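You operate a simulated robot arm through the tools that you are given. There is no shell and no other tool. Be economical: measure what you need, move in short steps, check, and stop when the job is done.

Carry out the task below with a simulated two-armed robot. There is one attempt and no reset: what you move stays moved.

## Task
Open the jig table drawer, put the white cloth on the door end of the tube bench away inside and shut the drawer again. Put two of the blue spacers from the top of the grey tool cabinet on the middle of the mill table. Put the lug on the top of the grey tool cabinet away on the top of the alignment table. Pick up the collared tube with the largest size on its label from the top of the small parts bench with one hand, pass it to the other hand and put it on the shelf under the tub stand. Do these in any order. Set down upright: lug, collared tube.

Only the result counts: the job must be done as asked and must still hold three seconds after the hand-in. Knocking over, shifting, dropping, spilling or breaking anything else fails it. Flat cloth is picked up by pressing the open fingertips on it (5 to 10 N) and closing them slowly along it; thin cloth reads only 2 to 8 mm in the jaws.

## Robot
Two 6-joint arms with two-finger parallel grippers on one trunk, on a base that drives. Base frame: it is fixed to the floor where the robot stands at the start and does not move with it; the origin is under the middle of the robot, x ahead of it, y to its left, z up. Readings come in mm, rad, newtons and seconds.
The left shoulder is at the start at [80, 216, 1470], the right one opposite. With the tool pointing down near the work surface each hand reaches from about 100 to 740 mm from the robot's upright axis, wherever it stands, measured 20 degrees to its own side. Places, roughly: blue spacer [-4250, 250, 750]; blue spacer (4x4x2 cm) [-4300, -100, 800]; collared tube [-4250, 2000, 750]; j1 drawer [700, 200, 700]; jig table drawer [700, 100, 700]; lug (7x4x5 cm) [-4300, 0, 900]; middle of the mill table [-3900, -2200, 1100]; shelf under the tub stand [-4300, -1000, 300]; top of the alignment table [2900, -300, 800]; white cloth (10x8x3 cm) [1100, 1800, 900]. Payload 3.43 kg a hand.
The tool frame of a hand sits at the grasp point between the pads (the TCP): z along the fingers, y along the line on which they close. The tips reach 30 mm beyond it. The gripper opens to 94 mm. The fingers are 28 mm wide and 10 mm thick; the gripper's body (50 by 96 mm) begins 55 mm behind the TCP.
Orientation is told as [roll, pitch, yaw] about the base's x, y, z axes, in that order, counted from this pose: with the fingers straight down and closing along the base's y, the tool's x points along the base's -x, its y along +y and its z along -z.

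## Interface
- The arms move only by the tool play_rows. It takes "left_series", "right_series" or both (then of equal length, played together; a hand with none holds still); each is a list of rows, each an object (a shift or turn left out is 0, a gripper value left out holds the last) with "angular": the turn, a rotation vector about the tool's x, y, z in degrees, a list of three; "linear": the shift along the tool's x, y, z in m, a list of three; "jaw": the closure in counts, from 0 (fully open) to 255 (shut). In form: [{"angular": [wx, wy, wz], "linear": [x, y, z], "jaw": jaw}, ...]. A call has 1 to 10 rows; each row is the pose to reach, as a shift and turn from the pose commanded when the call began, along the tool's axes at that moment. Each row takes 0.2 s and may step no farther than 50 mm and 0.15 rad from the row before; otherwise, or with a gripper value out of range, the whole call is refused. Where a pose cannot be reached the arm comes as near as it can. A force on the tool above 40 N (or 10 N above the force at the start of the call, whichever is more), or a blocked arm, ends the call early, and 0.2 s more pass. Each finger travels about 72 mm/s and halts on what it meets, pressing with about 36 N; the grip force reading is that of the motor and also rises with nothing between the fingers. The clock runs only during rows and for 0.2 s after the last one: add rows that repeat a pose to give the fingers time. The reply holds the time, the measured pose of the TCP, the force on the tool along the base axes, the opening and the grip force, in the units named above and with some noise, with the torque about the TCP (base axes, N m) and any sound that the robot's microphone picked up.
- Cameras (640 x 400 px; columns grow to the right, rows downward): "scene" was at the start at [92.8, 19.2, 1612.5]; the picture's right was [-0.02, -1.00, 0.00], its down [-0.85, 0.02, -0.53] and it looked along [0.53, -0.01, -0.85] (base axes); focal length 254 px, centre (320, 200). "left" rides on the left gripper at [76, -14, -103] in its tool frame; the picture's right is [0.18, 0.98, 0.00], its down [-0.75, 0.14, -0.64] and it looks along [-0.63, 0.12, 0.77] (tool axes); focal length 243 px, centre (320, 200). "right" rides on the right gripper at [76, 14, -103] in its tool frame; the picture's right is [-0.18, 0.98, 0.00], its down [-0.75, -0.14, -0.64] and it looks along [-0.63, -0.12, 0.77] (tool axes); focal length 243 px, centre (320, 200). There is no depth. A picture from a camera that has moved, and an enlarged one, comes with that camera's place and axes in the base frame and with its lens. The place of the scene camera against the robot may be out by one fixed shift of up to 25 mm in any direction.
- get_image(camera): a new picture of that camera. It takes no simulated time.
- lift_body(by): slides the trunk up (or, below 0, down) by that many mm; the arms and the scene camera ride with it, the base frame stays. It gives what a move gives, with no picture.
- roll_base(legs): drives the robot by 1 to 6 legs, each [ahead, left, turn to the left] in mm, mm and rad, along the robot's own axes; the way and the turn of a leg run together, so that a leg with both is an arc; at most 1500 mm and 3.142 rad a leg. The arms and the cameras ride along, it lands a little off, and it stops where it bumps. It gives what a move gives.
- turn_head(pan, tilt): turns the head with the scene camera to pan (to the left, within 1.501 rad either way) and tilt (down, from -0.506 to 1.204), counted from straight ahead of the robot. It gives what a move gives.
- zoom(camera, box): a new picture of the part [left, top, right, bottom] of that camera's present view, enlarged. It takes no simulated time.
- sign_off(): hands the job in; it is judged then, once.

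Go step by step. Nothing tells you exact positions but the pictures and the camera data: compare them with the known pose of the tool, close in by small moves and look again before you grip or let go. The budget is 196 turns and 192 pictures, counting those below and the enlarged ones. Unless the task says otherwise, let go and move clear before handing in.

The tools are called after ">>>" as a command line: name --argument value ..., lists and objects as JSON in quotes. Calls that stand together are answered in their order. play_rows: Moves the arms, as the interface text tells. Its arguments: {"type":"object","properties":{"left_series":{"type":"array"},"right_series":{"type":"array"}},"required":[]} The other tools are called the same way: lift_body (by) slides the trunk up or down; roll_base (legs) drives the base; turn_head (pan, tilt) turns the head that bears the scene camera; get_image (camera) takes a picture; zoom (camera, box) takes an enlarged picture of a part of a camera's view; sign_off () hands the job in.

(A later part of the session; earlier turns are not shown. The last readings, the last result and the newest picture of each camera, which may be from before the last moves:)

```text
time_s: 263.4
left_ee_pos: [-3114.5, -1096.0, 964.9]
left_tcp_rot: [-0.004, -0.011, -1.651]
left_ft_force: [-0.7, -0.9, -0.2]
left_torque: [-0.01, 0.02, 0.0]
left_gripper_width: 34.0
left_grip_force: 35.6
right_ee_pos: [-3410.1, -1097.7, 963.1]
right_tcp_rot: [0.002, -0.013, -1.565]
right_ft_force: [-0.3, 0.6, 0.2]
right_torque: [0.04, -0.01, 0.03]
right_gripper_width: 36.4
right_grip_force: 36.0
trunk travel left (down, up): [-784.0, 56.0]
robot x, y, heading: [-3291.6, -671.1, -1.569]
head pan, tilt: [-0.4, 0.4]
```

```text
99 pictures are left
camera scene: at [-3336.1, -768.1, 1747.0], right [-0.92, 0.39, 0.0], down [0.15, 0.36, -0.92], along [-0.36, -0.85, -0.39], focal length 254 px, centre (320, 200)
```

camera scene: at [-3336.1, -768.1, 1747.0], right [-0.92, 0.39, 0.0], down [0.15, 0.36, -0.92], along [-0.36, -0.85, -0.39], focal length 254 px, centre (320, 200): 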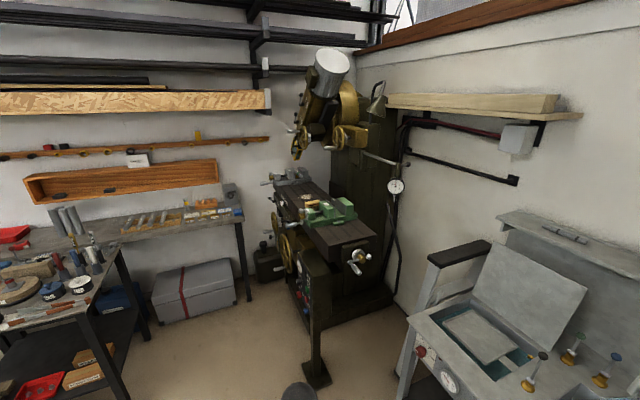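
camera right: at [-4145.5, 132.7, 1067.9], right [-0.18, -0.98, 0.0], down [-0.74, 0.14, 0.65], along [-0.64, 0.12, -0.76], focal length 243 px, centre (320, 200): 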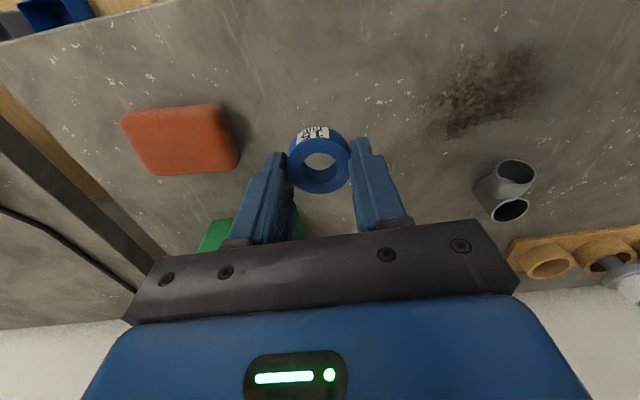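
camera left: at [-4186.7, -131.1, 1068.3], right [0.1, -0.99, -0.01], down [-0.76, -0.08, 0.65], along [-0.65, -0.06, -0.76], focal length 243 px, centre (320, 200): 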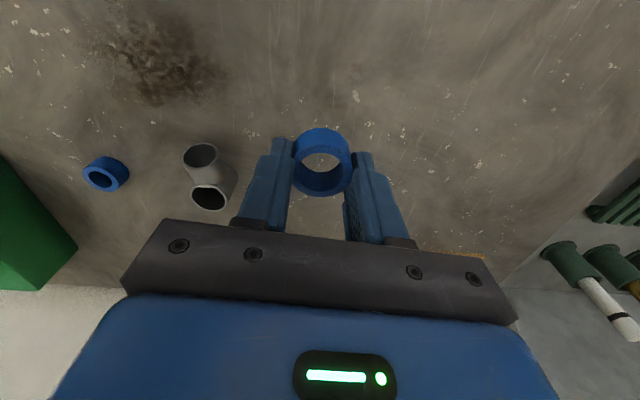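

The mill table lies along y around (-3870,-2150). Turn to face -x, back up for clearance, and strafe in front of it.

>>> roll_base --legs '[[0, 0, -1.571], [-220, 0, 0], [0, 1450, 0]]'

>>> turn_head --pan 0.0 --tilt 0.55

>>> get_image --camera "scene"

```text
time_s: 275.7
left_ee_pos: [-3452.6, -2300.9, 965.5]
left_tcp_rot: [-0.001, -0.012, 3.09]
left_ft_force: [0.3, 0.1, 0.1]
left_torque: [0.0, 0.0, 0.01]
left_gripper_width: 34.2
left_grip_force: 36.1
right_ee_pos: [-3460.8, -2003.8, 961.7]
right_tcp_rot: [0.002, -0.014, -3.106]
right_ft_force: [0.1, -0.7, -1.2]
right_torque: [0.01, -0.02, -0.01]
right_gripper_width: 36.7
right_grip_force: 35.6
trunk travel left (down, up): [-784.0, 56.0]
robot x, y, heading: [-3033.3, -2106.7, -3.113]
head pan, tilt: [-0.4, 0.4]
```

```text
time_s: 276.6
left_ee_pos: [-3452.6, -2300.6, 965.4]
left_tcp_rot: [-0.003, -0.01, 3.091]
left_ft_force: [0.2, -0.1, 0.1]
left_torque: [-0.02, -0.01, -0.01]
left_gripper_width: 33.9
left_grip_force: 36.0
right_ee_pos: [-3461.2, -2004.5, 963.1]
right_tcp_rot: [0.003, -0.013, -3.106]
right_ft_force: [0.5, 0.2, 0.1]
right_torque: [0.0, -0.01, 0.01]
right_gripper_width: 36.4
right_grip_force: 36.4
trunk travel left (down, up): [-784.0, 56.0]
robot x, y, heading: [-3035.3, -2107.9, -3.112]
head pan, tilt: [0.0, 0.55]
```

```text
98 pictures are left
camera scene: at [-3160.8, -2092.1, 1733.4], right [-0.03, 1.0, 0.0], down [0.52, 0.02, -0.85], along [-0.85, -0.03, -0.52], focal length 254 px, centre (320, 200)
```

scene: 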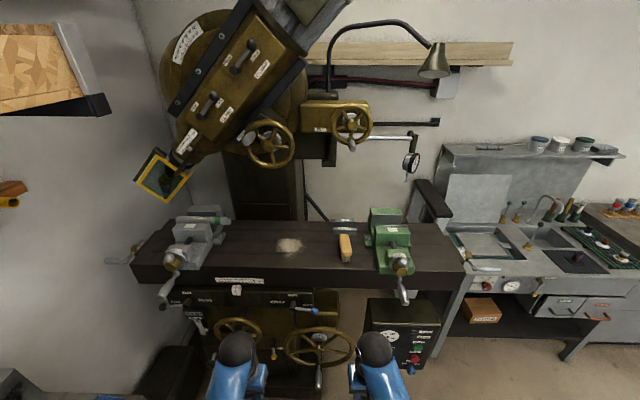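

The mill table's free middle is around (-3860,-2190,~1090) between the vises. Raise the trunk fully and line up.

>>> lift_body --by 55

>>> roll_base --legs '[[70, 80, -0.03]]'

>>> play_rows --left_series '[{"linear": [0, 0, -0.04]}, {"linear": [0, 0, -0.08]}, {"linear": [-0.0445, 0, -0.1], "angular": [0, -8, 0]}, {"linear": [-0.088, 0, -0.12], "angular": [0, -16, 0]}, {"linear": [-0.135, 0, -0.13], "angular": [0, -24, 0]}, {"linear": [-0.135, 0, -0.16], "angular": [0, -25, 0]}]' --right_series '[{"linear": [0, 0, -0.04]}, {"linear": [0, 0, -0.08]}, {"linear": [-0.0445, 0, -0.1], "angular": [0, -8, 0]}, {"linear": [-0.088, 0, -0.12], "angular": [0, -16, 0]}, {"linear": [-0.135, 0, -0.13], "angular": [0, -24, 0]}, {"linear": [-0.135, 0, -0.16], "angular": [0, -25, 0]}]'

>>> get_image --camera "left"

>>> get_image --camera "scene"

```text
time_s: 277.5
left_ee_pos: [-3453.3, -2300.4, 1020.0]
left_tcp_rot: [-0.003, -0.01, 3.09]
left_ft_force: [0.5, -0.1, -0.3]
left_torque: [0.02, -0.01, 0.0]
left_gripper_width: 34.1
left_grip_force: 36.0
right_ee_pos: [-3461.0, -2005.4, 1017.6]
right_tcp_rot: [0.001, -0.013, -3.107]
right_ft_force: [0.0, -0.3, 0.2]
right_torque: [-0.01, 0.01, -0.01]
right_gripper_width: 36.4
right_grip_force: 35.9
trunk travel left (down, up): [-839.0, 1.0]
robot x, y, heading: [-3035.6, -2112.5, -3.109]
head pan, tilt: [0.0, 0.55]
```

```text
time_s: 278.7
left_ee_pos: [-3519.5, -2363.7, 1022.3]
left_tcp_rot: [0.002, -0.014, 3.061]
left_ft_force: [0.5, 0.5, 0.0]
left_torque: [0.0, 0.0, -0.03]
left_gripper_width: 34.2
left_grip_force: 35.8
right_ee_pos: [-3520.3, -2067.0, 1019.9]
right_tcp_rot: [0.005, -0.017, -3.134]
right_ft_force: [0.2, 0.8, -0.1]
right_torque: [-0.02, 0.02, 0.0]
right_gripper_width: 36.5
right_grip_force: 35.8
trunk travel left (down, up): [-839.0, 1.0]
robot x, y, heading: [-3105.7, -2188.7, -3.142]
head pan, tilt: [0.0, 0.55]
```

```text
time_s: 280.1
left_ee_pos: [-3654.9, -2356.9, 1182.5]
left_tcp_rot: [-0.002, -0.448, 3.063]
left_ft_force: [1.3, -0.2, 0.4]
left_torque: [0.04, 0.05, 0.0]
left_gripper_width: 34.0
left_grip_force: 36.0
left hand out of reach, approached as far as the arm can: row 1, 2, 3
right_ee_pos: [-3656.8, -2071.5, 1180.9]
right_tcp_rot: [0.002, -0.449, -3.136]
right_ft_force: [-0.1, 1.1, 0.5]
right_torque: [-0.01, 0.01, -0.04]
right_gripper_width: 36.2
right_grip_force: 36.4
right hand out of reach, approached as far as the arm can: row 1, 2, 3
trunk travel left (down, up): [-839.0, 1.0]
robot x, y, heading: [-3099.5, -2187.2, -3.145]
head pan, tilt: [0.0, 0.55]
```

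```text
97 pictures are left
camera left: at [-3543.0, -2352.7, 1241.5], right [0.09, -0.99, -0.08], down [-0.41, -0.11, 0.91], along [-0.91, -0.04, -0.42], focal length 243 px, centre (320, 200)
```

left: 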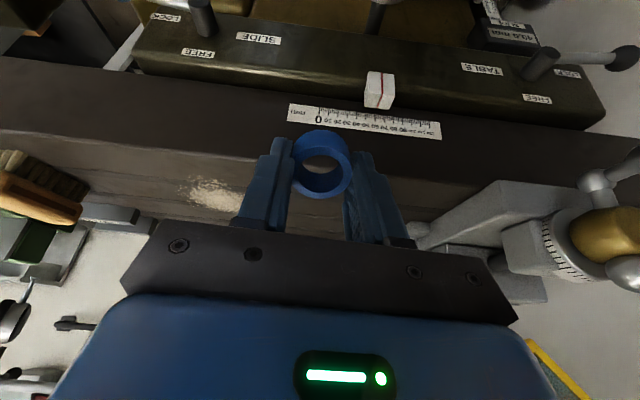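

```text
96 pictures are left
camera scene: at [-3226.5, -2166.5, 1788.5], right [0.0, 1.0, 0.0], down [0.52, 0.0, -0.85], along [-0.85, 0.0, -0.52], focal length 254 px, centre (320, 200)
```

scene: 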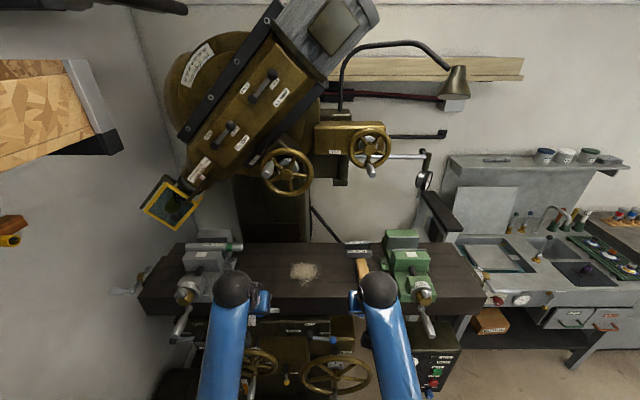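

Both hands are up at z≈1182, reachable. Place the left spacer first: move it over (-3838,-2245).

>>> play_rows --left_series '[{"linear": [-0.027, -0.02, 0.013]}, {"linear": [-0.055, -0.04, 0.03]}, {"linear": [-0.083, -0.06, 0.048]}, {"linear": [-0.11, -0.078, 0.066]}, {"linear": [-0.135, -0.09, 0.088]}, {"linear": [-0.158, -0.097, 0.111]}, {"linear": [-0.158, -0.097, 0.111]}]'

>>> get_image --camera "left"

>>> get_image --camera "right"

```text
time_s: 281.7
left_ee_pos: [-3840.2, -2244.3, 1154.2]
left_tcp_rot: [-0.004, -0.455, 3.062]
left_ft_force: [-1.7, 0.9, 17.1]
left_torque: [-0.02, -0.02, 0.02]
left_gripper_width: 34.0
left_grip_force: 35.3
right_ee_pos: [-3655.7, -2071.6, 1180.8]
right_tcp_rot: [0.0, -0.451, -3.137]
right_ft_force: [-0.2, 0.4, -0.7]
right_torque: [0.02, 0.01, 0.03]
right_gripper_width: 36.4
right_grip_force: 36.3
trunk travel left (down, up): [-839.0, 1.0]
robot x, y, heading: [-3097.5, -2189.0, -3.146]
head pan, tilt: [0.0, 0.55]
```

```text
95 pictures are left
camera left: at [-3727.0, -2240.6, 1213.3], right [0.09, -0.99, -0.08], down [-0.41, -0.11, 0.91], along [-0.91, -0.04, -0.41], focal length 243 px, centre (320, 200)
```

left: 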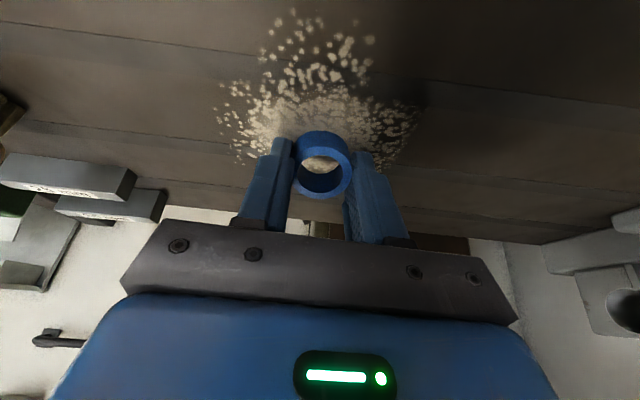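

```text
94 pictures are left
camera right: at [-3541.9, -2084.6, 1240.9], right [-0.16, -0.98, 0.08], down [-0.4, 0.14, 0.91], along [-0.9, 0.11, -0.42], focal length 243 px, centre (320, 200)
```

right: 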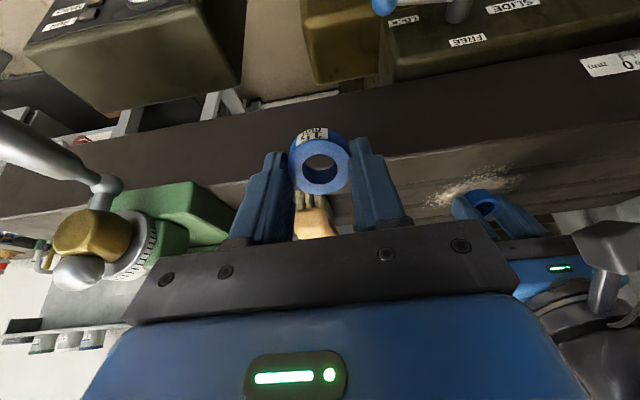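

The left spacer already touches the table (z≈1120, 17 N). Ease, open, and back the hand out.

>>> play_rows --left_series '[{"linear": [0, 0, -0.001]}, {"linear": [0, 0, -0.001], "jaw": 150}, {"linear": [0, 0, -0.001], "jaw": 125}, {"linear": [0, 0, -0.001], "jaw": 110}, {"linear": [0, 0, -0.02]}, {"linear": [0, 0, -0.06]}, {"linear": [0.03, 0.02, -0.09]}, {"linear": [0.07, 0.05, -0.1]}, {"linear": [0.11, 0.08, -0.1]}]'

>>> get_image --camera "right"

```text
refused: row 8 steps farther than a row can; nothing moved
```

```text
93 pictures are left
camera right: at [-3541.9, -2084.6, 1240.9], right [-0.16, -0.98, 0.08], down [-0.4, 0.14, 0.91], along [-0.9, 0.11, -0.42], focal length 243 px, centre (320, 200)
```

right: 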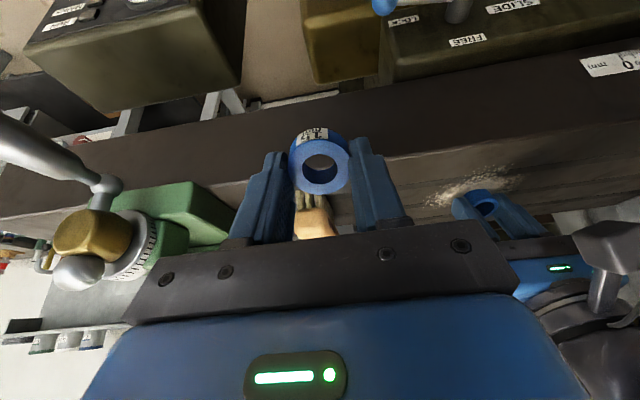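

>>> play_rows --left_series '[{"linear": [0, 0, -0.001]}, {"linear": [0, 0, -0.001], "jaw": 150}, {"linear": [0, 0, -0.001], "jaw": 125}, {"linear": [0, 0, -0.001], "jaw": 110}, {"linear": [0, 0, -0.02]}, {"linear": [0, 0, -0.06]}, {"linear": [0.02, 0.015, -0.09]}, {"linear": [0.05, 0.04, -0.1]}, {"linear": [0.08, 0.07, -0.11]}, {"linear": [0.11, 0.1, -0.11]}]'

>>> get_image --camera "right"

```text
time_s: 283.9
left_ee_pos: [-3699.4, -2357.6, 1202.4]
left_tcp_rot: [-0.006, -0.448, 3.062]
left_ft_force: [0.1, 0.5, -0.5]
left_torque: [-0.02, 0.02, 0.0]
left_gripper_width: 53.6
left_grip_force: 0.1
right_ee_pos: [-3655.2, -2072.5, 1181.0]
right_tcp_rot: [0.0, -0.451, -3.136]
right_ft_force: [0.2, -0.6, 0.6]
right_torque: [-0.02, -0.01, -0.01]
right_gripper_width: 36.5
right_grip_force: 36.1
trunk travel left (down, up): [-839.0, 1.0]
robot x, y, heading: [-3101.8, -2192.8, -3.137]
head pan, tilt: [0.0, 0.55]
```

```text
92 pictures are left
camera right: at [-3542.3, -2085.1, 1240.6], right [-0.16, -0.98, 0.08], down [-0.4, 0.14, 0.91], along [-0.9, 0.11, -0.42], focal length 243 px, centre (320, 200)
```

right: 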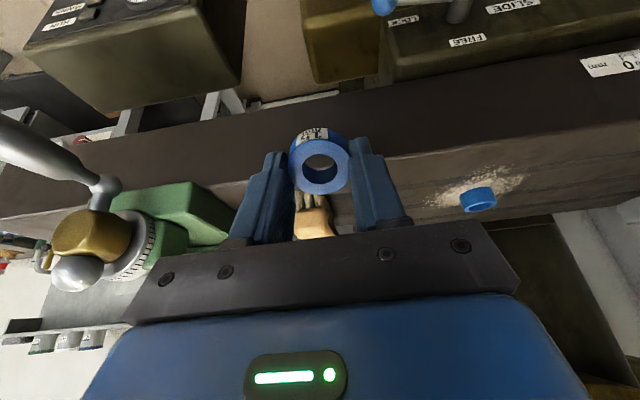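

Left spacer lies flat in the middle. Now the right one to (-3838,-2165).

>>> play_rows --right_series '[{"linear": [-0.027, 0.017, 0.014]}, {"linear": [-0.055, 0.034, 0.03]}, {"linear": [-0.083, 0.051, 0.045]}, {"linear": [-0.11, 0.068, 0.062]}, {"linear": [-0.135, 0.082, 0.08]}, {"linear": [-0.157, 0.0915, 0.098]}, {"linear": [-0.157, 0.0915, 0.098]}]'

>>> play_rows --right_series '[{"linear": [-0.001, 0, 0.003]}, {"linear": [-0.002, 0, 0.005]}]'

```text
time_s: 285.5
left_ee_pos: [-3702.0, -2356.7, 1200.6]
left_tcp_rot: [-0.004, -0.446, 3.064]
left_ft_force: [0.1, -0.9, 0.0]
left_torque: [0.0, -0.03, 0.01]
left_gripper_width: 53.7
left_grip_force: 0.0
right_ee_pos: [-3841.8, -2164.6, 1158.7]
right_tcp_rot: [0.001, -0.448, -3.138]
right_ft_force: [0.3, 0.2, -1.0]
right_torque: [-0.02, 0.02, 0.01]
right_gripper_width: 36.5
right_grip_force: 36.0
trunk travel left (down, up): [-839.0, 1.0]
robot x, y, heading: [-3099.4, -2186.0, -3.144]
head pan, tilt: [0.0, 0.55]
```

```text
time_s: 286.1
left_ee_pos: [-3702.2, -2357.8, 1202.2]
left_tcp_rot: [-0.003, -0.446, 3.064]
left_ft_force: [0.3, 0.0, 0.1]
left_torque: [-0.05, -0.03, -0.01]
left_gripper_width: 53.4
left_grip_force: 0.2
right_ee_pos: [-3845.2, -2164.1, 1156.5]
right_tcp_rot: [0.002, -0.449, -3.137]
right_ft_force: [0.2, -0.5, 0.2]
right_torque: [-0.02, 0.02, 0.0]
right_gripper_width: 36.5
right_grip_force: 36.4
trunk travel left (down, up): [-839.0, 1.0]
robot x, y, heading: [-3103.6, -2190.2, -3.137]
head pan, tilt: [0.0, 0.55]
```

>>> play_rows --right_series '[{"linear": [0.001, 0, 0.002]}, {"linear": [0.002, 0, 0.004]}, {"linear": [0.002, 0, 0.0045]}]'

```text
time_s: 286.9
left_ee_pos: [-3698.6, -2357.7, 1202.8]
left_tcp_rot: [-0.003, -0.447, 3.062]
left_ft_force: [-0.5, -0.9, 1.1]
left_torque: [0.0, -0.03, 0.05]
left_gripper_width: 53.3
left_grip_force: 0.1
right_ee_pos: [-3845.4, -2164.2, 1156.3]
right_tcp_rot: [0.004, -0.458, -3.138]
right_ft_force: [-4.1, 0.8, 21.9]
right_torque: [0.1, 0.02, 0.02]
right_gripper_width: 36.3
right_grip_force: 36.0
trunk travel left (down, up): [-839.0, 1.0]
robot x, y, heading: [-3096.8, -2188.4, -3.146]
head pan, tilt: [0.0, 0.55]
```

Contact (22 N). Release and retreat.

>>> play_rows --right_series '[{"linear": [0, 0, -0.003]}, {"linear": [0, 0, -0.003], "jaw": 145}, {"linear": [0, 0, -0.003], "jaw": 120}, {"linear": [0, 0, -0.003], "jaw": 105}, {"linear": [0, 0, -0.02]}, {"linear": [0, 0, -0.06]}, {"linear": [0.02, -0.015, -0.09]}, {"linear": [0.05, -0.04, -0.1]}, {"linear": [0.08, -0.07, -0.11]}, {"linear": [0.11, -0.1, -0.11]}]'

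>>> zoom --camera "scene" --box '[200, 200, 440, 340]'

```text
time_s: 289.1
left_ee_pos: [-3700.6, -2355.5, 1202.0]
left_tcp_rot: [-0.004, -0.448, 3.063]
left_ft_force: [0.8, 0.7, -0.5]
left_torque: [-0.02, 0.0, 0.02]
left_gripper_width: 53.7
left_grip_force: 0.1
right_ee_pos: [-3698.6, -2062.1, 1201.7]
right_tcp_rot: [0.001, -0.451, -3.135]
right_ft_force: [0.7, 0.6, 0.3]
right_torque: [-0.04, 0.03, 0.02]
right_gripper_width: 55.5
right_grip_force: 0.0
trunk travel left (down, up): [-839.0, 1.0]
robot x, y, heading: [-3101.7, -2189.1, -3.145]
head pan, tilt: [0.0, 0.55]
```

```text
2.67 times, centred on (320, 270) of scene
camera zoom: at [-3226.2, -2166.5, 1788.6], right [0.0, 1.0, 0.0], down [0.52, 0.0, -0.85], along [-0.85, 0.0, -0.52], focal length 678 px, centre (320, 13)
```

zoom: 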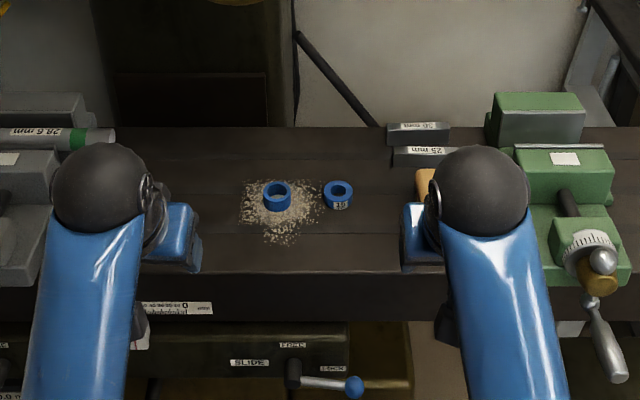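

Both spacers are flat in the middle of the mill table. Retract the hands and drive to the small parts bench.

>>> play_rows --left_series '[{"linear": [0.0405, 0, -0.0196]}, {"linear": [0.081, 0, -0.039]}, {"linear": [0.121, 0, -0.0365], "angular": [0, 8, 0]}, {"linear": [0.159, 0, -0.005], "angular": [0, 16, 0]}, {"linear": [0.192, 0, 0.029], "angular": [0, 24, 0]}, {"linear": [0.209, 0, 0.065], "angular": [0, 25.7, 0]}, {"linear": [0.223, 0, 0.094], "angular": [0, 25.7, 0]}]' --right_series '[{"linear": [0.0405, 0, -0.0196]}, {"linear": [0.081, 0, -0.039]}, {"linear": [0.121, 0, -0.0365], "angular": [0, 8, 0]}, {"linear": [0.159, 0, -0.005], "angular": [0, 16, 0]}, {"linear": [0.192, 0, 0.029], "angular": [0, 24, 0]}, {"linear": [0.209, 0, 0.065], "angular": [0, 25.8, 0]}, {"linear": [0.223, 0, 0.094], "angular": [0, 25.8, 0]}]'

>>> roll_base --legs '[[0, -1400, 0], [0, -1400, 0], [0, -1250, 0]]'

>>> turn_head --pan 0.0 --tilt 0.5

>>> get_image --camera "scene"

```text
time_s: 290.7
left_ee_pos: [-3542.2, -2370.8, 1020.0]
left_tcp_rot: [-0.003, 0.005, 3.06]
left_ft_force: [-0.2, -0.5, -0.1]
left_torque: [-0.04, 0.01, -0.03]
left_gripper_width: 53.3
left_grip_force: 0.1
left hand out of reach, approached as far as the arm can: row 3, 4, 5, 6
right_ee_pos: [-3538.8, -2063.3, 1021.1]
right_tcp_rot: [0.002, 0.001, -3.137]
right_ft_force: [-0.3, 0.6, 0.4]
right_torque: [-0.02, 0.01, -0.01]
right_gripper_width: 55.2
right_grip_force: 0.0
right hand out of reach, approached as far as the arm can: row 3, 4, 5, 6
trunk travel left (down, up): [-839.0, 1.0]
robot x, y, heading: [-3101.0, -2187.5, -3.146]
head pan, tilt: [0.0, 0.55]
```

```text
time_s: 302.0
left_ee_pos: [-3552.2, 6.6, 1023.4]
left_tcp_rot: [-0.006, -0.003, 3.008]
left_ft_force: [1.6, -0.1, 0.2]
left_torque: [0.0, 0.06, 0.0]
left_gripper_width: 53.5
left_grip_force: 0.1
right_ee_pos: [-3533.0, 313.6, 1025.0]
right_tcp_rot: [0.001, -0.005, 3.095]
right_ft_force: [1.1, 0.1, 0.3]
right_torque: [-0.02, 0.04, 0.01]
right_gripper_width: 55.3
right_grip_force: 0.1
trunk travel left (down, up): [-839.0, 1.0]
robot x, y, heading: [-3104.2, 166.2, 3.085]
head pan, tilt: [0.0, 0.55]
stopped in leg 2: the robot was blocked; the commanded pose is now the measured one
```

```text
time_s: 302.7
left_ee_pos: [-3556.7, 5.1, 1020.5]
left_tcp_rot: [-0.004, 0.002, 3.008]
left_ft_force: [1.3, -0.2, 0.1]
left_torque: [0.01, -0.01, 0.02]
left_gripper_width: 53.3
left_grip_force: 0.0
right_ee_pos: [-3536.3, 312.4, 1024.0]
right_tcp_rot: [0.001, -0.001, 3.095]
right_ft_force: [-0.2, -0.8, 0.3]
right_torque: [-0.01, 0.04, 0.02]
right_gripper_width: 55.4
right_grip_force: 0.1
trunk travel left (down, up): [-839.0, 1.0]
robot x, y, heading: [-3110.1, 166.3, 3.089]
head pan, tilt: [0.0, 0.499]
```

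```text
90 pictures are left
camera scene: at [-3231.8, 189.5, 1793.3], right [0.05, 1.0, 0.0], down [0.48, -0.02, -0.88], along [-0.88, 0.05, -0.48], focal length 254 px, centre (320, 200)
```

scene: 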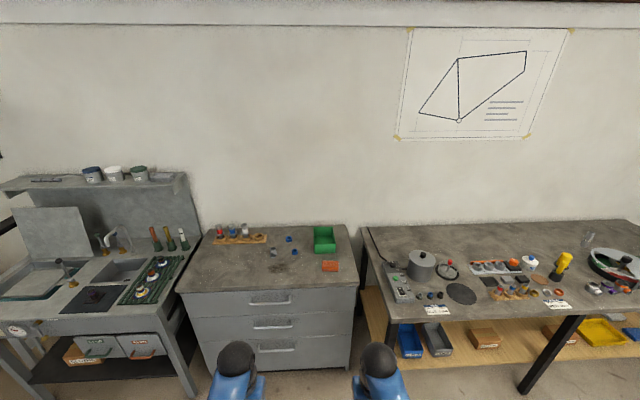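

The base touched the cart behind on the right. Move away, go closer to the wall side, then continue to the bench; also check the cart.

>>> roll_base --legs '[[0, 60, 0.05], [320, 0, 0], [0, -1000, 0]]'

>>> turn_head --pan -0.3 --tilt 0.6

>>> get_image --camera "scene"

>>> turn_head --pan -1.5 --tilt 0.6

>>> get_image --camera "scene"

```text
time_s: 310.1
left_ee_pos: [-3870.4, 919.5, 1020.2]
left_tcp_rot: [-0.003, 0.001, 3.064]
left_ft_force: [0.6, 0.6, -0.3]
left_torque: [0.0, 0.01, 0.03]
left_gripper_width: 53.3
left_grip_force: 0.1
right_ee_pos: [-3869.2, 1227.6, 1022.4]
right_tcp_rot: [0.001, 0.002, -3.133]
right_ft_force: [-0.2, -0.5, -0.4]
right_torque: [0.0, -0.01, 0.04]
right_gripper_width: 55.3
right_grip_force: 0.1
trunk travel left (down, up): [-839.0, 1.0]
robot x, y, heading: [-3430.5, 1107.1, -3.139]
head pan, tilt: [0.0, 0.499]
```

```text
time_s: 310.9
left_ee_pos: [-3870.0, 921.4, 1020.6]
left_tcp_rot: [-0.004, 0.001, 3.068]
left_ft_force: [-0.7, 0.1, -0.2]
left_torque: [-0.03, -0.01, -0.02]
left_gripper_width: 53.5
left_grip_force: 0.0
right_ee_pos: [-3869.0, 1228.3, 1021.3]
right_tcp_rot: [0.002, 0.002, -3.132]
right_ft_force: [-0.1, -0.6, -0.4]
right_torque: [0.03, -0.01, 0.02]
right_gripper_width: 55.1
right_grip_force: 0.0
trunk travel left (down, up): [-839.0, 1.0]
robot x, y, heading: [-3429.7, 1103.9, -3.134]
head pan, tilt: [-0.3, 0.6]
```

```text
89 pictures are left
camera scene: at [-3552.1, 1150.7, 1783.9], right [0.29, 0.96, 0.0], down [0.54, -0.16, -0.83], along [-0.79, 0.24, -0.56], focal length 254 px, centre (320, 200)
```

scene: 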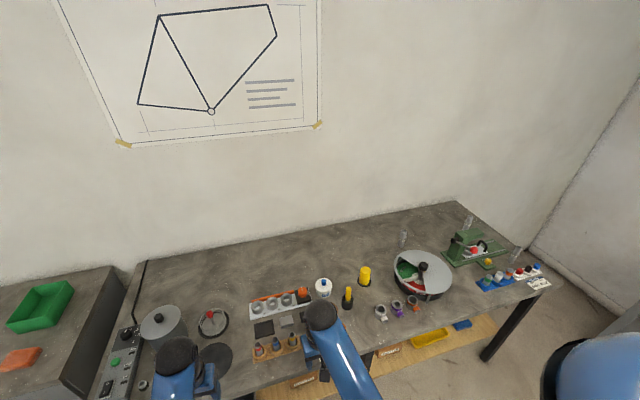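

```text
time_s: 312.3
left_ee_pos: [-3870.5, 920.5, 1019.8]
left_tcp_rot: [-0.003, 0.001, 3.065]
left_ft_force: [0.0, 0.6, 0.3]
left_torque: [-0.01, -0.02, 0.01]
left_gripper_width: 53.6
left_grip_force: 0.2
right_ee_pos: [-3869.5, 1229.3, 1022.9]
right_tcp_rot: [0.001, 0.002, -3.133]
right_ft_force: [0.6, 0.0, -0.6]
right_torque: [0.01, -0.04, -0.01]
right_gripper_width: 55.5
right_grip_force: 0.0
trunk travel left (down, up): [-839.0, 1.0]
robot x, y, heading: [-3430.0, 1105.7, -3.14]
head pan, tilt: [-1.499, 0.6]
```

```text
88 pictures are left
camera scene: at [-3474.2, 1213.2, 1783.9], right [1.0, 0.08, 0.0], down [0.04, -0.56, -0.83], along [-0.06, 0.82, -0.56], focal length 254 px, centre (320, 200)
```

scene: 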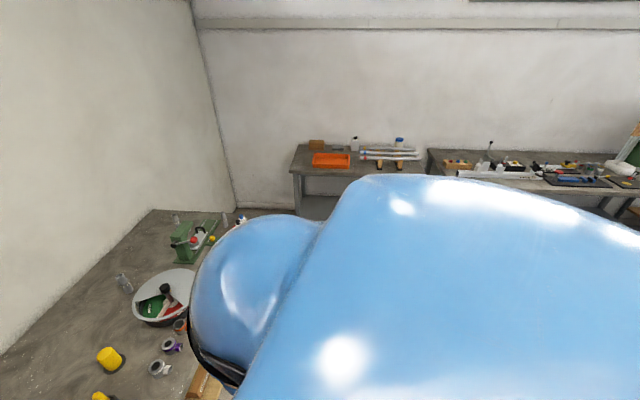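

The collared tubes are likely at the bench's far end (y≈2000). Move along the bench and zoom.

>>> roll_base --legs '[[0, -700, 0]]'

>>> turn_head --pan -0.1 --tilt 0.85

>>> get_image --camera "scene"

>>> zoom --camera "scene" --box '[220, 170, 440, 300]'

```text
time_s: 316.2
left_ee_pos: [-3875.2, 1616.8, 1019.9]
left_tcp_rot: [-0.004, 0.001, 3.072]
left_ft_force: [-0.4, -0.2, -0.7]
left_torque: [0.02, 0.02, 0.0]
left_gripper_width: 53.4
left_grip_force: 0.0
right_ee_pos: [-3875.7, 1924.0, 1020.8]
right_tcp_rot: [0.0, 0.002, -3.127]
right_ft_force: [0.6, -0.5, -0.4]
right_torque: [0.04, 0.03, 0.03]
right_gripper_width: 55.2
right_grip_force: 0.1
trunk travel left (down, up): [-839.0, 1.0]
robot x, y, heading: [-3435.6, 1800.5, -3.13]
head pan, tilt: [-1.499, 0.6]
```

```text
time_s: 317.7
left_ee_pos: [-3875.1, 1619.2, 1019.2]
left_tcp_rot: [-0.003, 0.002, 3.072]
left_ft_force: [-0.1, 0.4, -0.2]
left_torque: [-0.02, 0.0, 0.0]
left_gripper_width: 53.5
left_grip_force: 0.0
right_ee_pos: [-3876.0, 1926.3, 1022.0]
right_tcp_rot: [0.001, 0.001, -3.127]
right_ft_force: [0.0, -0.3, -0.1]
right_torque: [-0.01, 0.01, 0.0]
right_gripper_width: 55.4
right_grip_force: 0.0
trunk travel left (down, up): [-839.0, 1.0]
robot x, y, heading: [-3439.2, 1805.8, -3.131]
head pan, tilt: [-0.099, 0.85]
```

```text
87 pictures are left
camera scene: at [-3550.9, 1832.4, 1763.0], right [0.09, 1.0, 0.0], down [0.75, -0.07, -0.66], along [-0.66, 0.06, -0.75], focal length 254 px, centre (320, 200)
```

scene: 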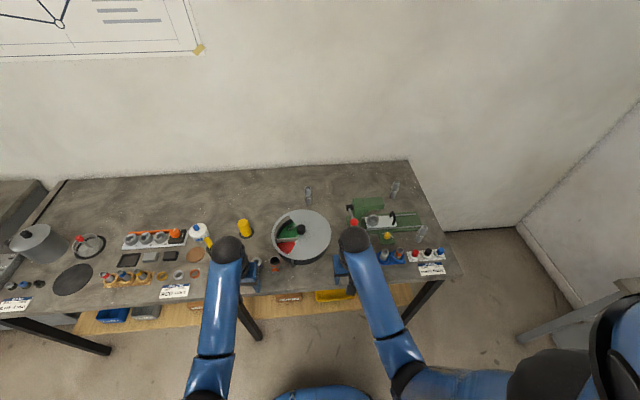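

```text
2.91 times, centred on (330, 235) of scene
camera zoom: at [-3550.9, 1832.4, 1763.0], right [0.09, 1.0, 0.0], down [0.75, -0.07, -0.66], along [-0.66, 0.06, -0.75], focal length 740 px, centre (291, 98)
```

zoom: 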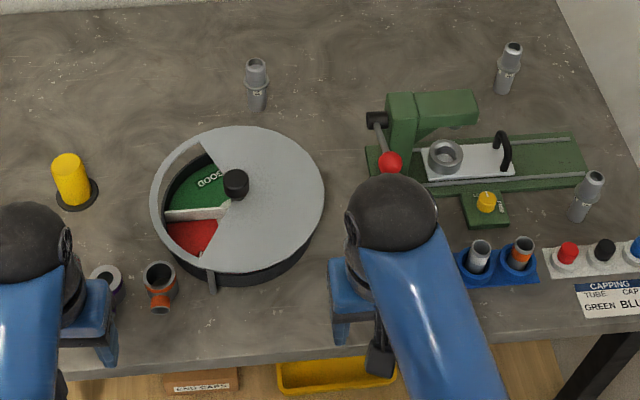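

Three grey collared tubes stand at the back: zoom in on each label.

>>> zoom --camera "scene" --box '[298, 183, 322, 211]'

>>> zoom --camera "scene" --box '[382, 178, 408, 206]'

>>> zoom --camera "scene" --box '[408, 222, 436, 252]'

```text
14.29 times, centred on (310, 197) of scene
camera zoom: at [-3550.9, 1832.4, 1763.0], right [0.09, 1.0, 0.0], down [0.75, -0.07, -0.66], along [-0.66, 0.06, -0.75], focal length 3634 px, centre (463, 243)
```

zoom: 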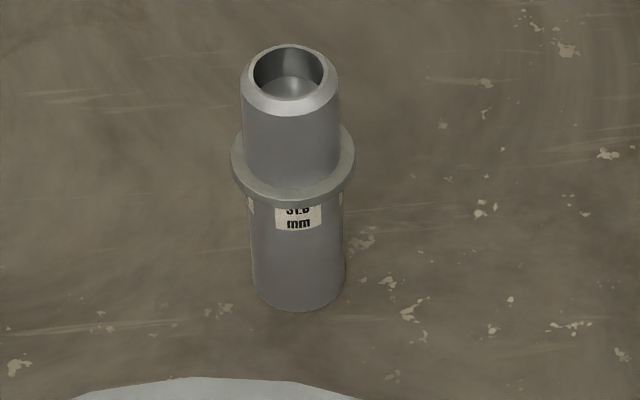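

```text
14.29 times, centred on (395, 192) of scene
camera zoom: at [-3550.9, 1832.4, 1763.0], right [0.09, 1.0, 0.0], down [0.75, -0.07, -0.66], along [-0.66, 0.06, -0.75], focal length 3634 px, centre (-751, 314)
```

zoom: 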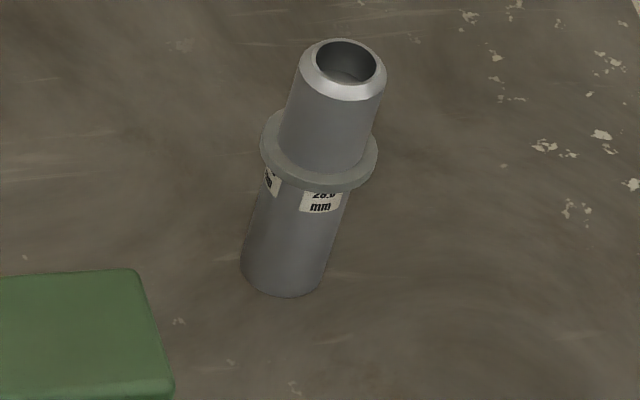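

```text
13.33 times, centred on (422, 237) of scene
camera zoom: at [-3550.9, 1832.4, 1763.0], right [0.09, 1.0, 0.0], down [0.75, -0.07, -0.66], along [-0.66, 0.06, -0.75], focal length 3392 px, centre (-1040, -293)
```

zoom: 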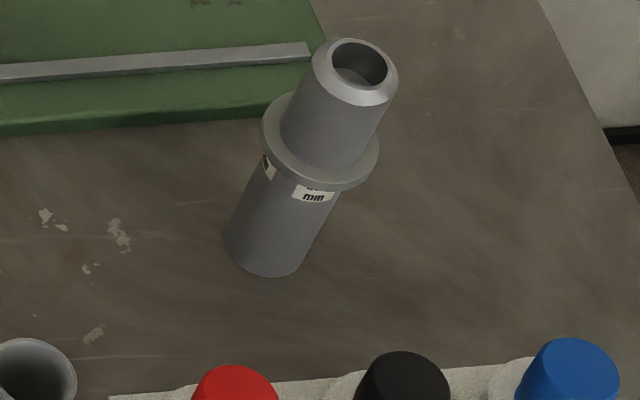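

Labels: first reads 31.8 mm, second 28.6 mm; the third is hidden by its collar. Bring the right camera near the third.

>>> play_rows --right_series '[{"linear": [-0.01, -0.046, 0]}, {"linear": [-0.02, -0.092, 0]}, {"linear": [-0.03, -0.138, 0]}, {"linear": [-0.04, -0.184, 0]}, {"linear": [-0.05, -0.23, 0]}, {"linear": [-0.06, -0.276, 0], "angular": [0, -6, 0]}, {"linear": [-0.069, -0.31, 0], "angular": [0, -14, 0]}, {"linear": [-0.069, -0.325, 0], "angular": [0, -22, 0]}, {"linear": [-0.069, -0.325, 0], "angular": [0, -30, 0]}]'

>>> get_image --camera "right"

```text
time_s: 319.7
left_ee_pos: [-3873.6, 1618.1, 1020.8]
left_tcp_rot: [-0.003, 0.002, 3.073]
left_ft_force: [0.4, -0.1, -0.1]
left_torque: [0.01, 0.01, 0.0]
left_gripper_width: 53.5
left_grip_force: 0.1
right_ee_pos: [-3949.2, 2249.7, 1023.0]
right_tcp_rot: [0.001, -0.526, -3.126]
right_ft_force: [-1.2, -1.0, 0.8]
right_torque: [-0.01, -0.01, 0.01]
right_gripper_width: 55.1
right_grip_force: 0.1
trunk travel left (down, up): [-839.0, 1.0]
robot x, y, heading: [-3435.7, 1808.2, -3.128]
head pan, tilt: [-0.099, 0.85]
```

```text
82 pictures are left
camera right: at [-3830.6, 2238.1, 1073.1], right [-0.14, -0.99, 0.09], down [-0.33, 0.14, 0.93], along [-0.93, 0.1, -0.35], focal length 243 px, centre (320, 200)
```

right: 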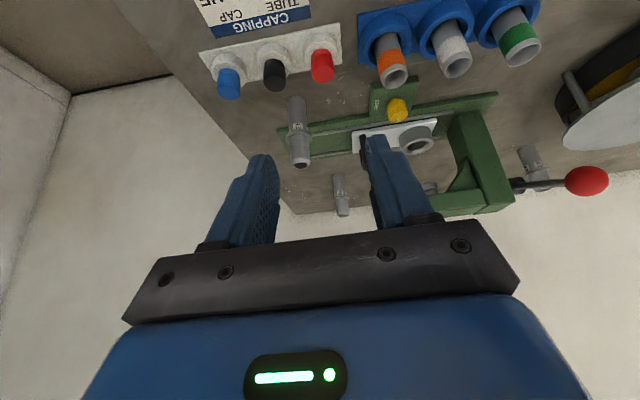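

>>> zoom --camera "right" --box '[275, 85, 325, 175]'

>>> zoom --camera "right" --box '[320, 165, 360, 225]'

>>> zoom --camera "right" --box '[500, 130, 570, 200]'

```text
4.44 times, centred on (300, 130) of right
camera zoom: at [-3830.6, 2238.1, 1073.1], right [-0.14, -0.99, 0.09], down [-0.33, 0.14, 0.93], along [-0.93, 0.1, -0.35], focal length 1078 px, centre (409, 511)
```

zoom: 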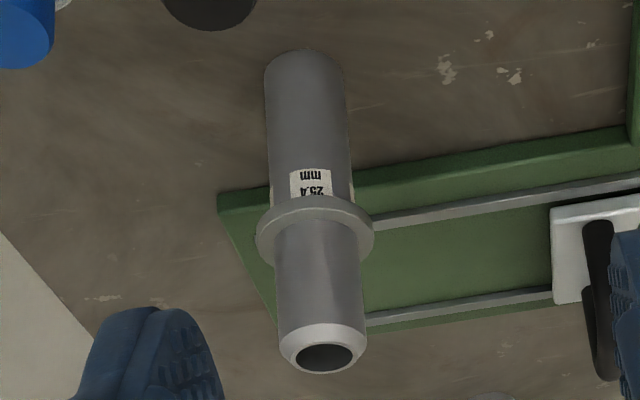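

```text
6.67 times, centred on (340, 195) of right
camera zoom: at [-3830.6, 2238.1, 1073.1], right [-0.14, -0.99, 0.09], down [-0.33, 0.14, 0.93], along [-0.93, 0.1, -0.35], focal length 1618 px, centre (187, 233)
```

zoom: 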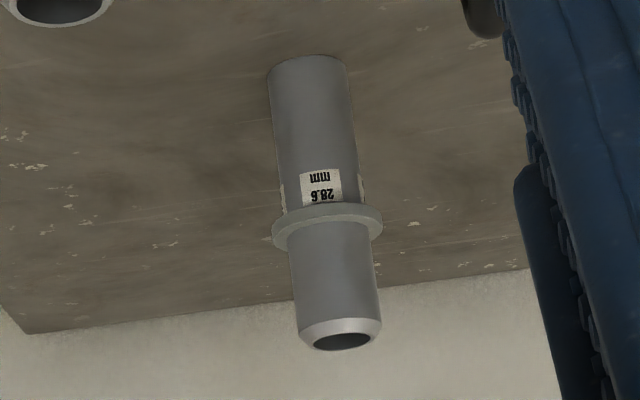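

```text
5.71 times, centred on (535, 165) of right
camera zoom: at [-3830.6, 2238.1, 1073.1], right [-0.14, -0.99, 0.09], down [-0.33, 0.14, 0.93], along [-0.93, 0.1, -0.35], focal length 1386 px, centre (-909, 400)
```

zoom: 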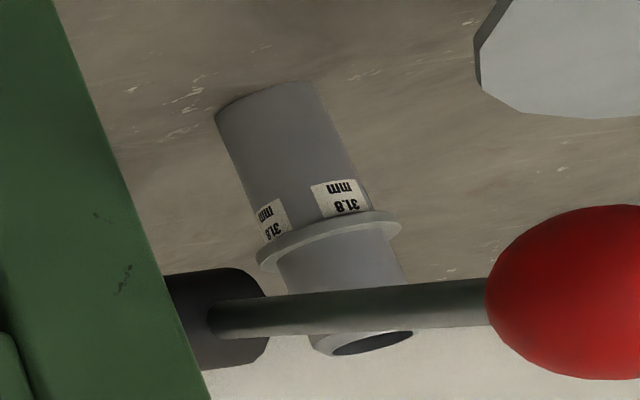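

The largest is 31.8 mm (the tube behind the drum, ≈(-4350,1860)). Bring the right hand back toward it, retract the left, and drive closer.

>>> play_rows --right_series '[{"linear": [0, 0.045, -0.005]}, {"linear": [0, 0.09, -0.01]}, {"linear": [0, 0.135, -0.01]}, {"linear": [0, 0.18, -0.01]}, {"linear": [0, 0.225, -0.01]}, {"linear": [0, 0.27, -0.01]}, {"linear": [0, 0.3, -0.01]}]' --left_series '[{"linear": [0.02, 0, 0.02]}, {"linear": [0.04, 0, 0.03]}, {"linear": [0.06, 0, 0.04]}, {"linear": [0.08, 0, 0.04]}, {"linear": [0.1, 0, 0.04]}, {"linear": [0.12, 0, 0.04]}, {"linear": [0.12, 0, 0.04]}]'

>>> roll_base --legs '[[120, 110, -0.013]]'

>>> get_image --camera "right"

>>> get_image --camera "scene"

```text
time_s: 321.3
left_ee_pos: [-3754.4, 1610.1, 981.9]
left_tcp_rot: [-0.003, 0.001, 3.073]
left_ft_force: [-0.1, -0.7, -0.7]
left_torque: [0.01, -0.02, -0.02]
left_gripper_width: 53.3
left_grip_force: 0.0
right_ee_pos: [-3939.4, 1948.5, 1030.2]
right_tcp_rot: [0.003, -0.523, -3.125]
right_ft_force: [0.4, 0.2, 0.1]
right_torque: [0.01, 0.04, -0.04]
right_gripper_width: 55.2
right_grip_force: 0.0
trunk travel left (down, up): [-839.0, 1.0]
robot x, y, heading: [-3435.1, 1804.5, -3.126]
head pan, tilt: [-0.099, 0.85]
```

```text
time_s: 322.7
left_ee_pos: [-3875.8, 1505.5, 983.5]
left_tcp_rot: [-0.001, 0.0, 3.061]
left_ft_force: [0.1, 0.2, 1.0]
left_torque: [-0.03, 0.02, 0.01]
left_gripper_width: 53.5
left_grip_force: 0.0
right_ee_pos: [-4054.4, 1847.8, 1032.4]
right_tcp_rot: [0.004, -0.524, -3.139]
right_ft_force: [-0.1, 0.4, 0.3]
right_torque: [0.01, 0.02, 0.02]
right_gripper_width: 55.3
right_grip_force: 0.2
trunk travel left (down, up): [-839.0, 1.0]
robot x, y, heading: [-3554.1, 1697.1, 3.14]
head pan, tilt: [-0.099, 0.85]
```

```text
78 pictures are left
camera right: at [-3936.3, 1834.3, 1082.2], right [-0.15, -0.98, 0.1], down [-0.33, 0.14, 0.93], along [-0.93, 0.11, -0.35], focal length 243 px, centre (320, 200)
```

right: 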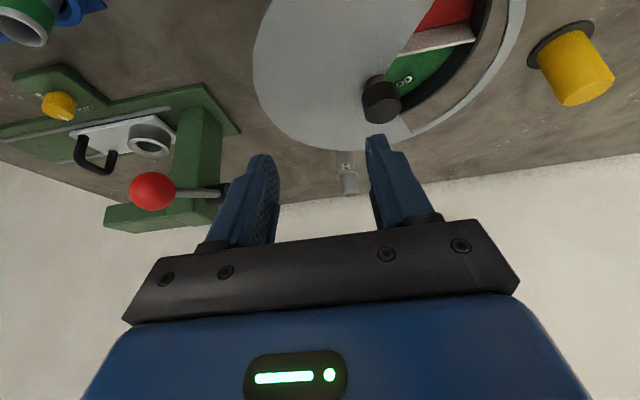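

```text
77 pictures are left
camera scene: at [-3666.7, 1727.1, 1763.3], right [0.1, 1.0, 0.0], down [0.75, -0.08, -0.66], along [-0.66, 0.06, -0.75], focal length 254 px, centre (320, 200)
```

scene: 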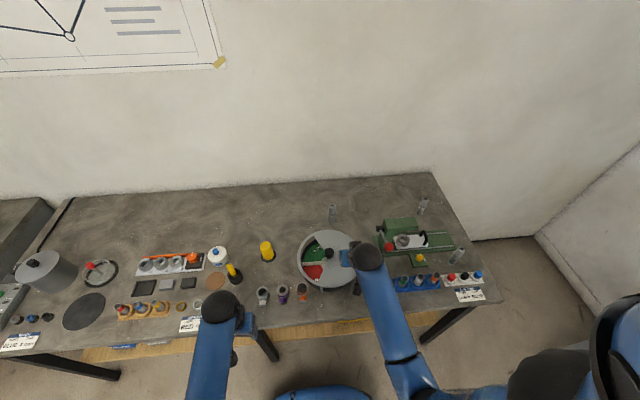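

Triangulated rim: ≈(-4353,1829,917). Raise the right hand relative to the body, then lower the trunk for reach.

>>> play_rows --right_series '[{"linear": [-0.0167, 0, -0.0289]}, {"linear": [-0.0333, 0, -0.0577]}, {"linear": [-0.05, 0, -0.0866]}, {"linear": [-0.05, 0, -0.0866]}]'

>>> lift_body --by -120

```text
time_s: 323.7
left_ee_pos: [-3876.5, 1502.9, 981.1]
left_tcp_rot: [-0.003, 0.0, 3.061]
left_ft_force: [-0.6, 0.3, 0.1]
left_torque: [0.0, 0.0, -0.01]
left_gripper_width: 53.2
left_grip_force: 0.0
right_ee_pos: [-4057.6, 1845.4, 1130.7]
right_tcp_rot: [0.0, -0.522, -3.136]
right_ft_force: [1.5, -0.2, 0.7]
right_torque: [-0.02, 0.0, 0.0]
right_gripper_width: 55.5
right_grip_force: 0.0
trunk travel left (down, up): [-839.0, 1.0]
robot x, y, heading: [-3555.5, 1697.2, 3.14]
head pan, tilt: [-0.099, 0.85]
```

```text
time_s: 325.2
left_ee_pos: [-3877.1, 1503.5, 861.8]
left_tcp_rot: [-0.003, 0.001, 3.061]
left_ft_force: [-0.4, 0.2, 0.3]
left_torque: [-0.01, 0.02, 0.0]
left_gripper_width: 53.5
left_grip_force: 0.1
right_ee_pos: [-4056.3, 1845.3, 1010.9]
right_tcp_rot: [0.002, -0.523, -3.138]
right_ft_force: [-0.2, -0.9, 0.5]
right_torque: [-0.02, 0.01, 0.02]
right_gripper_width: 55.3
right_grip_force: 0.0
trunk travel left (down, up): [-719.0, 121.0]
robot x, y, heading: [-3555.0, 1699.3, 3.145]
head pan, tilt: [-0.099, 0.85]
```

Advance the right hand over the drum to the pre-grasp pose.

>>> play_rows --right_series '[{"linear": [-0.035, 0.003, 0.02]}, {"linear": [-0.07, 0.006, 0.042]}, {"linear": [-0.105, 0.009, 0.066]}, {"linear": [-0.138, 0.012, 0.092], "angular": [0, -3, 0]}, {"linear": [-0.17, 0.015, 0.12], "angular": [0, -6, 0]}, {"linear": [-0.2, 0.016, 0.1455], "angular": [0, -10, 0]}, {"linear": [-0.2, 0.016, 0.1455], "angular": [0, -10, 0]}]'

>>> get_image --camera "right"

```text
time_s: 326.8
left_ee_pos: [-3876.6, 1504.3, 861.6]
left_tcp_rot: [-0.003, 0.0, 3.061]
left_ft_force: [-0.7, -0.2, 0.5]
left_torque: [-0.01, 0.04, 0.01]
left_gripper_width: 53.5
left_grip_force: 0.0
right_ee_pos: [-4302.7, 1830.0, 985.4]
right_tcp_rot: [0.003, -0.698, -3.137]
right_ft_force: [-0.8, 0.3, 0.7]
right_torque: [-0.03, 0.02, 0.02]
right_gripper_width: 55.2
right_grip_force: 0.0
trunk travel left (down, up): [-719.0, 121.0]
robot x, y, heading: [-3552.4, 1695.1, 3.143]
head pan, tilt: [-0.099, 0.85]
```

```text
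76 pictures are left
camera right: at [-4178.0, 1816.1, 1014.1], right [-0.14, -0.98, 0.12], down [-0.16, 0.14, 0.98], along [-0.98, 0.11, -0.18], focal length 243 px, centre (320, 200)
```

right: 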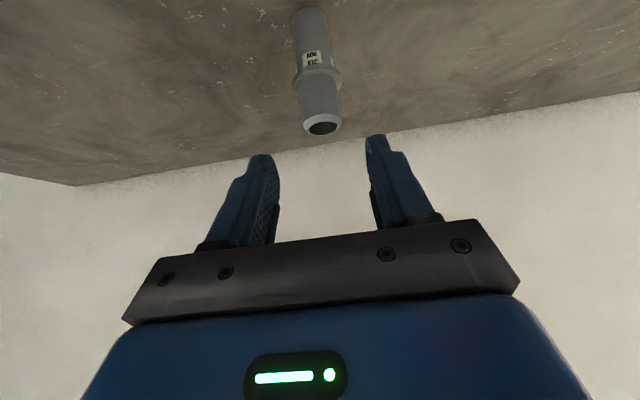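

Tube is well aligned between the fingers. Advance 85 mm along the fingers and close on the top section.

>>> play_rows --right_series '[{"linear": [0.0, 0.003, 0.03]}, {"linear": [0.001, 0.003, 0.06]}, {"linear": [0.002, 0.003, 0.085]}, {"linear": [0.002, 0.003, 0.085]}]'

>>> get_image --camera "right"

```text
time_s: 327.8
left_ee_pos: [-3876.7, 1503.1, 861.7]
left_tcp_rot: [-0.003, 0.003, 3.062]
left_ft_force: [-0.1, -0.5, 0.3]
left_torque: [0.01, 0.0, -0.01]
left_gripper_width: 53.5
left_grip_force: 0.0
right_ee_pos: [-4355.1, 1825.7, 917.5]
right_tcp_rot: [0.003, -0.697, -3.138]
right_ft_force: [-0.2, -0.3, -0.5]
right_torque: [0.02, 0.02, -0.03]
right_gripper_width: 54.9
right_grip_force: 0.1
trunk travel left (down, up): [-719.0, 121.0]
robot x, y, heading: [-3557.7, 1696.1, 3.14]
head pan, tilt: [-0.099, 0.85]
```

```text
75 pictures are left
camera right: at [-4230.5, 1812.2, 948.0], right [-0.14, -0.98, 0.12], down [-0.17, 0.14, 0.98], along [-0.98, 0.11, -0.18], focal length 243 px, centre (320, 200)
```

right: 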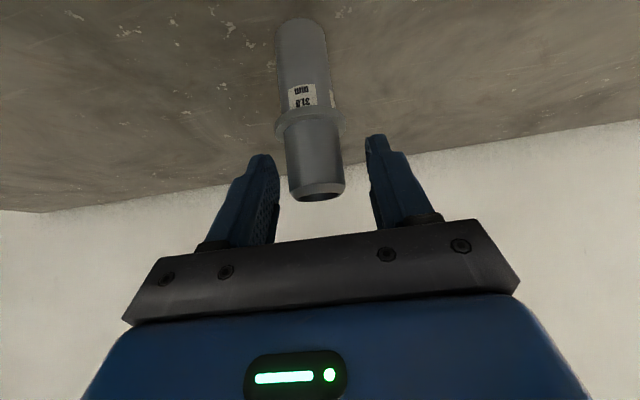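

The tips end just above the collar. Close.

>>> play_rows --right_series '[{"jaw": 150}, {"jaw": 190}, {"jaw": 255}, {}, {}]'

>>> play_rows --right_series '[{"linear": [-0.013, 0, -0.015]}, {"linear": [-0.032, 0, -0.038]}, {"linear": [-0.058, 0, -0.069]}, {"linear": [-0.077, 0, -0.092]}, {"linear": [-0.077, 0, -0.092]}]'

>>> get_image --camera "right"

```text
time_s: 329.0
left_ee_pos: [-3877.7, 1503.3, 861.0]
left_tcp_rot: [-0.002, 0.001, 3.062]
left_ft_force: [-0.8, 0.3, -0.1]
left_torque: [0.01, 0.0, -0.01]
left_gripper_width: 53.6
left_grip_force: 0.2
right_ee_pos: [-4355.2, 1825.6, 917.6]
right_tcp_rot: [0.003, -0.697, -3.139]
right_ft_force: [-0.2, -0.3, 1.1]
right_torque: [-0.02, 0.04, -0.02]
right_gripper_width: 30.9
right_grip_force: 36.1
trunk travel left (down, up): [-719.0, 121.0]
robot x, y, heading: [-3553.6, 1694.5, 3.142]
head pan, tilt: [-0.099, 0.85]
```

```text
time_s: 330.2
left_ee_pos: [-3877.3, 1504.4, 860.7]
left_tcp_rot: [-0.004, 0.0, 3.062]
left_ft_force: [-0.4, 0.4, -0.2]
left_torque: [-0.03, -0.02, 0.01]
left_gripper_width: 53.6
left_grip_force: 0.0
right_ee_pos: [-4355.1, 1826.1, 1037.8]
right_tcp_rot: [0.003, -0.697, -3.137]
right_ft_force: [0.3, -0.1, 0.0]
right_torque: [0.01, -0.03, -0.03]
right_gripper_width: 30.7
right_grip_force: 36.2
trunk travel left (down, up): [-719.0, 121.0]
robot x, y, heading: [-3556.5, 1695.3, 3.143]
head pan, tilt: [-0.099, 0.85]
```

```text
74 pictures are left
camera right: at [-4231.2, 1812.4, 1068.4], right [-0.14, -0.98, 0.12], down [-0.17, 0.14, 0.98], along [-0.98, 0.11, -0.18], focal length 243 px, centre (320, 200)
```

right: 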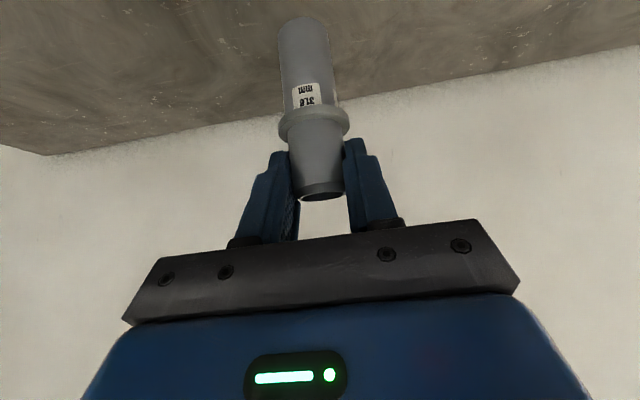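

The 31.8 tube is held upright. Raise the trunk and back away from the bench.

>>> lift_body --by 60

>>> roll_base --legs '[[-420, 0, 0]]'

```text
time_s: 331.2
left_ee_pos: [-3877.0, 1504.9, 920.2]
left_tcp_rot: [-0.002, 0.002, 3.06]
left_ft_force: [0.1, 0.1, 0.0]
left_torque: [0.0, 0.02, 0.01]
left_gripper_width: 53.5
left_grip_force: 0.0
right_ee_pos: [-4356.9, 1825.4, 1097.4]
right_tcp_rot: [0.001, -0.697, -3.138]
right_ft_force: [0.8, -0.3, -2.0]
right_torque: [0.0, 0.01, 0.0]
right_gripper_width: 30.8
right_grip_force: 35.8
trunk travel left (down, up): [-779.0, 61.0]
robot x, y, heading: [-3553.4, 1696.6, 3.141]
head pan, tilt: [-0.099, 0.85]
```

```text
time_s: 333.8
left_ee_pos: [-3462.9, 1505.0, 920.5]
left_tcp_rot: [-0.002, 0.002, 3.063]
left_ft_force: [-0.3, -0.3, 0.0]
left_torque: [0.01, -0.03, 0.0]
left_gripper_width: 53.6
left_grip_force: 0.1
right_ee_pos: [-3943.6, 1824.5, 1096.2]
right_tcp_rot: [0.002, -0.694, -3.137]
right_ft_force: [-0.7, -0.4, 0.6]
right_torque: [0.01, 0.02, 0.02]
right_gripper_width: 30.6
right_grip_force: 36.3
trunk travel left (down, up): [-779.0, 61.0]
robot x, y, heading: [-3138.9, 1695.4, -3.145]
head pan, tilt: [-0.099, 0.85]
```

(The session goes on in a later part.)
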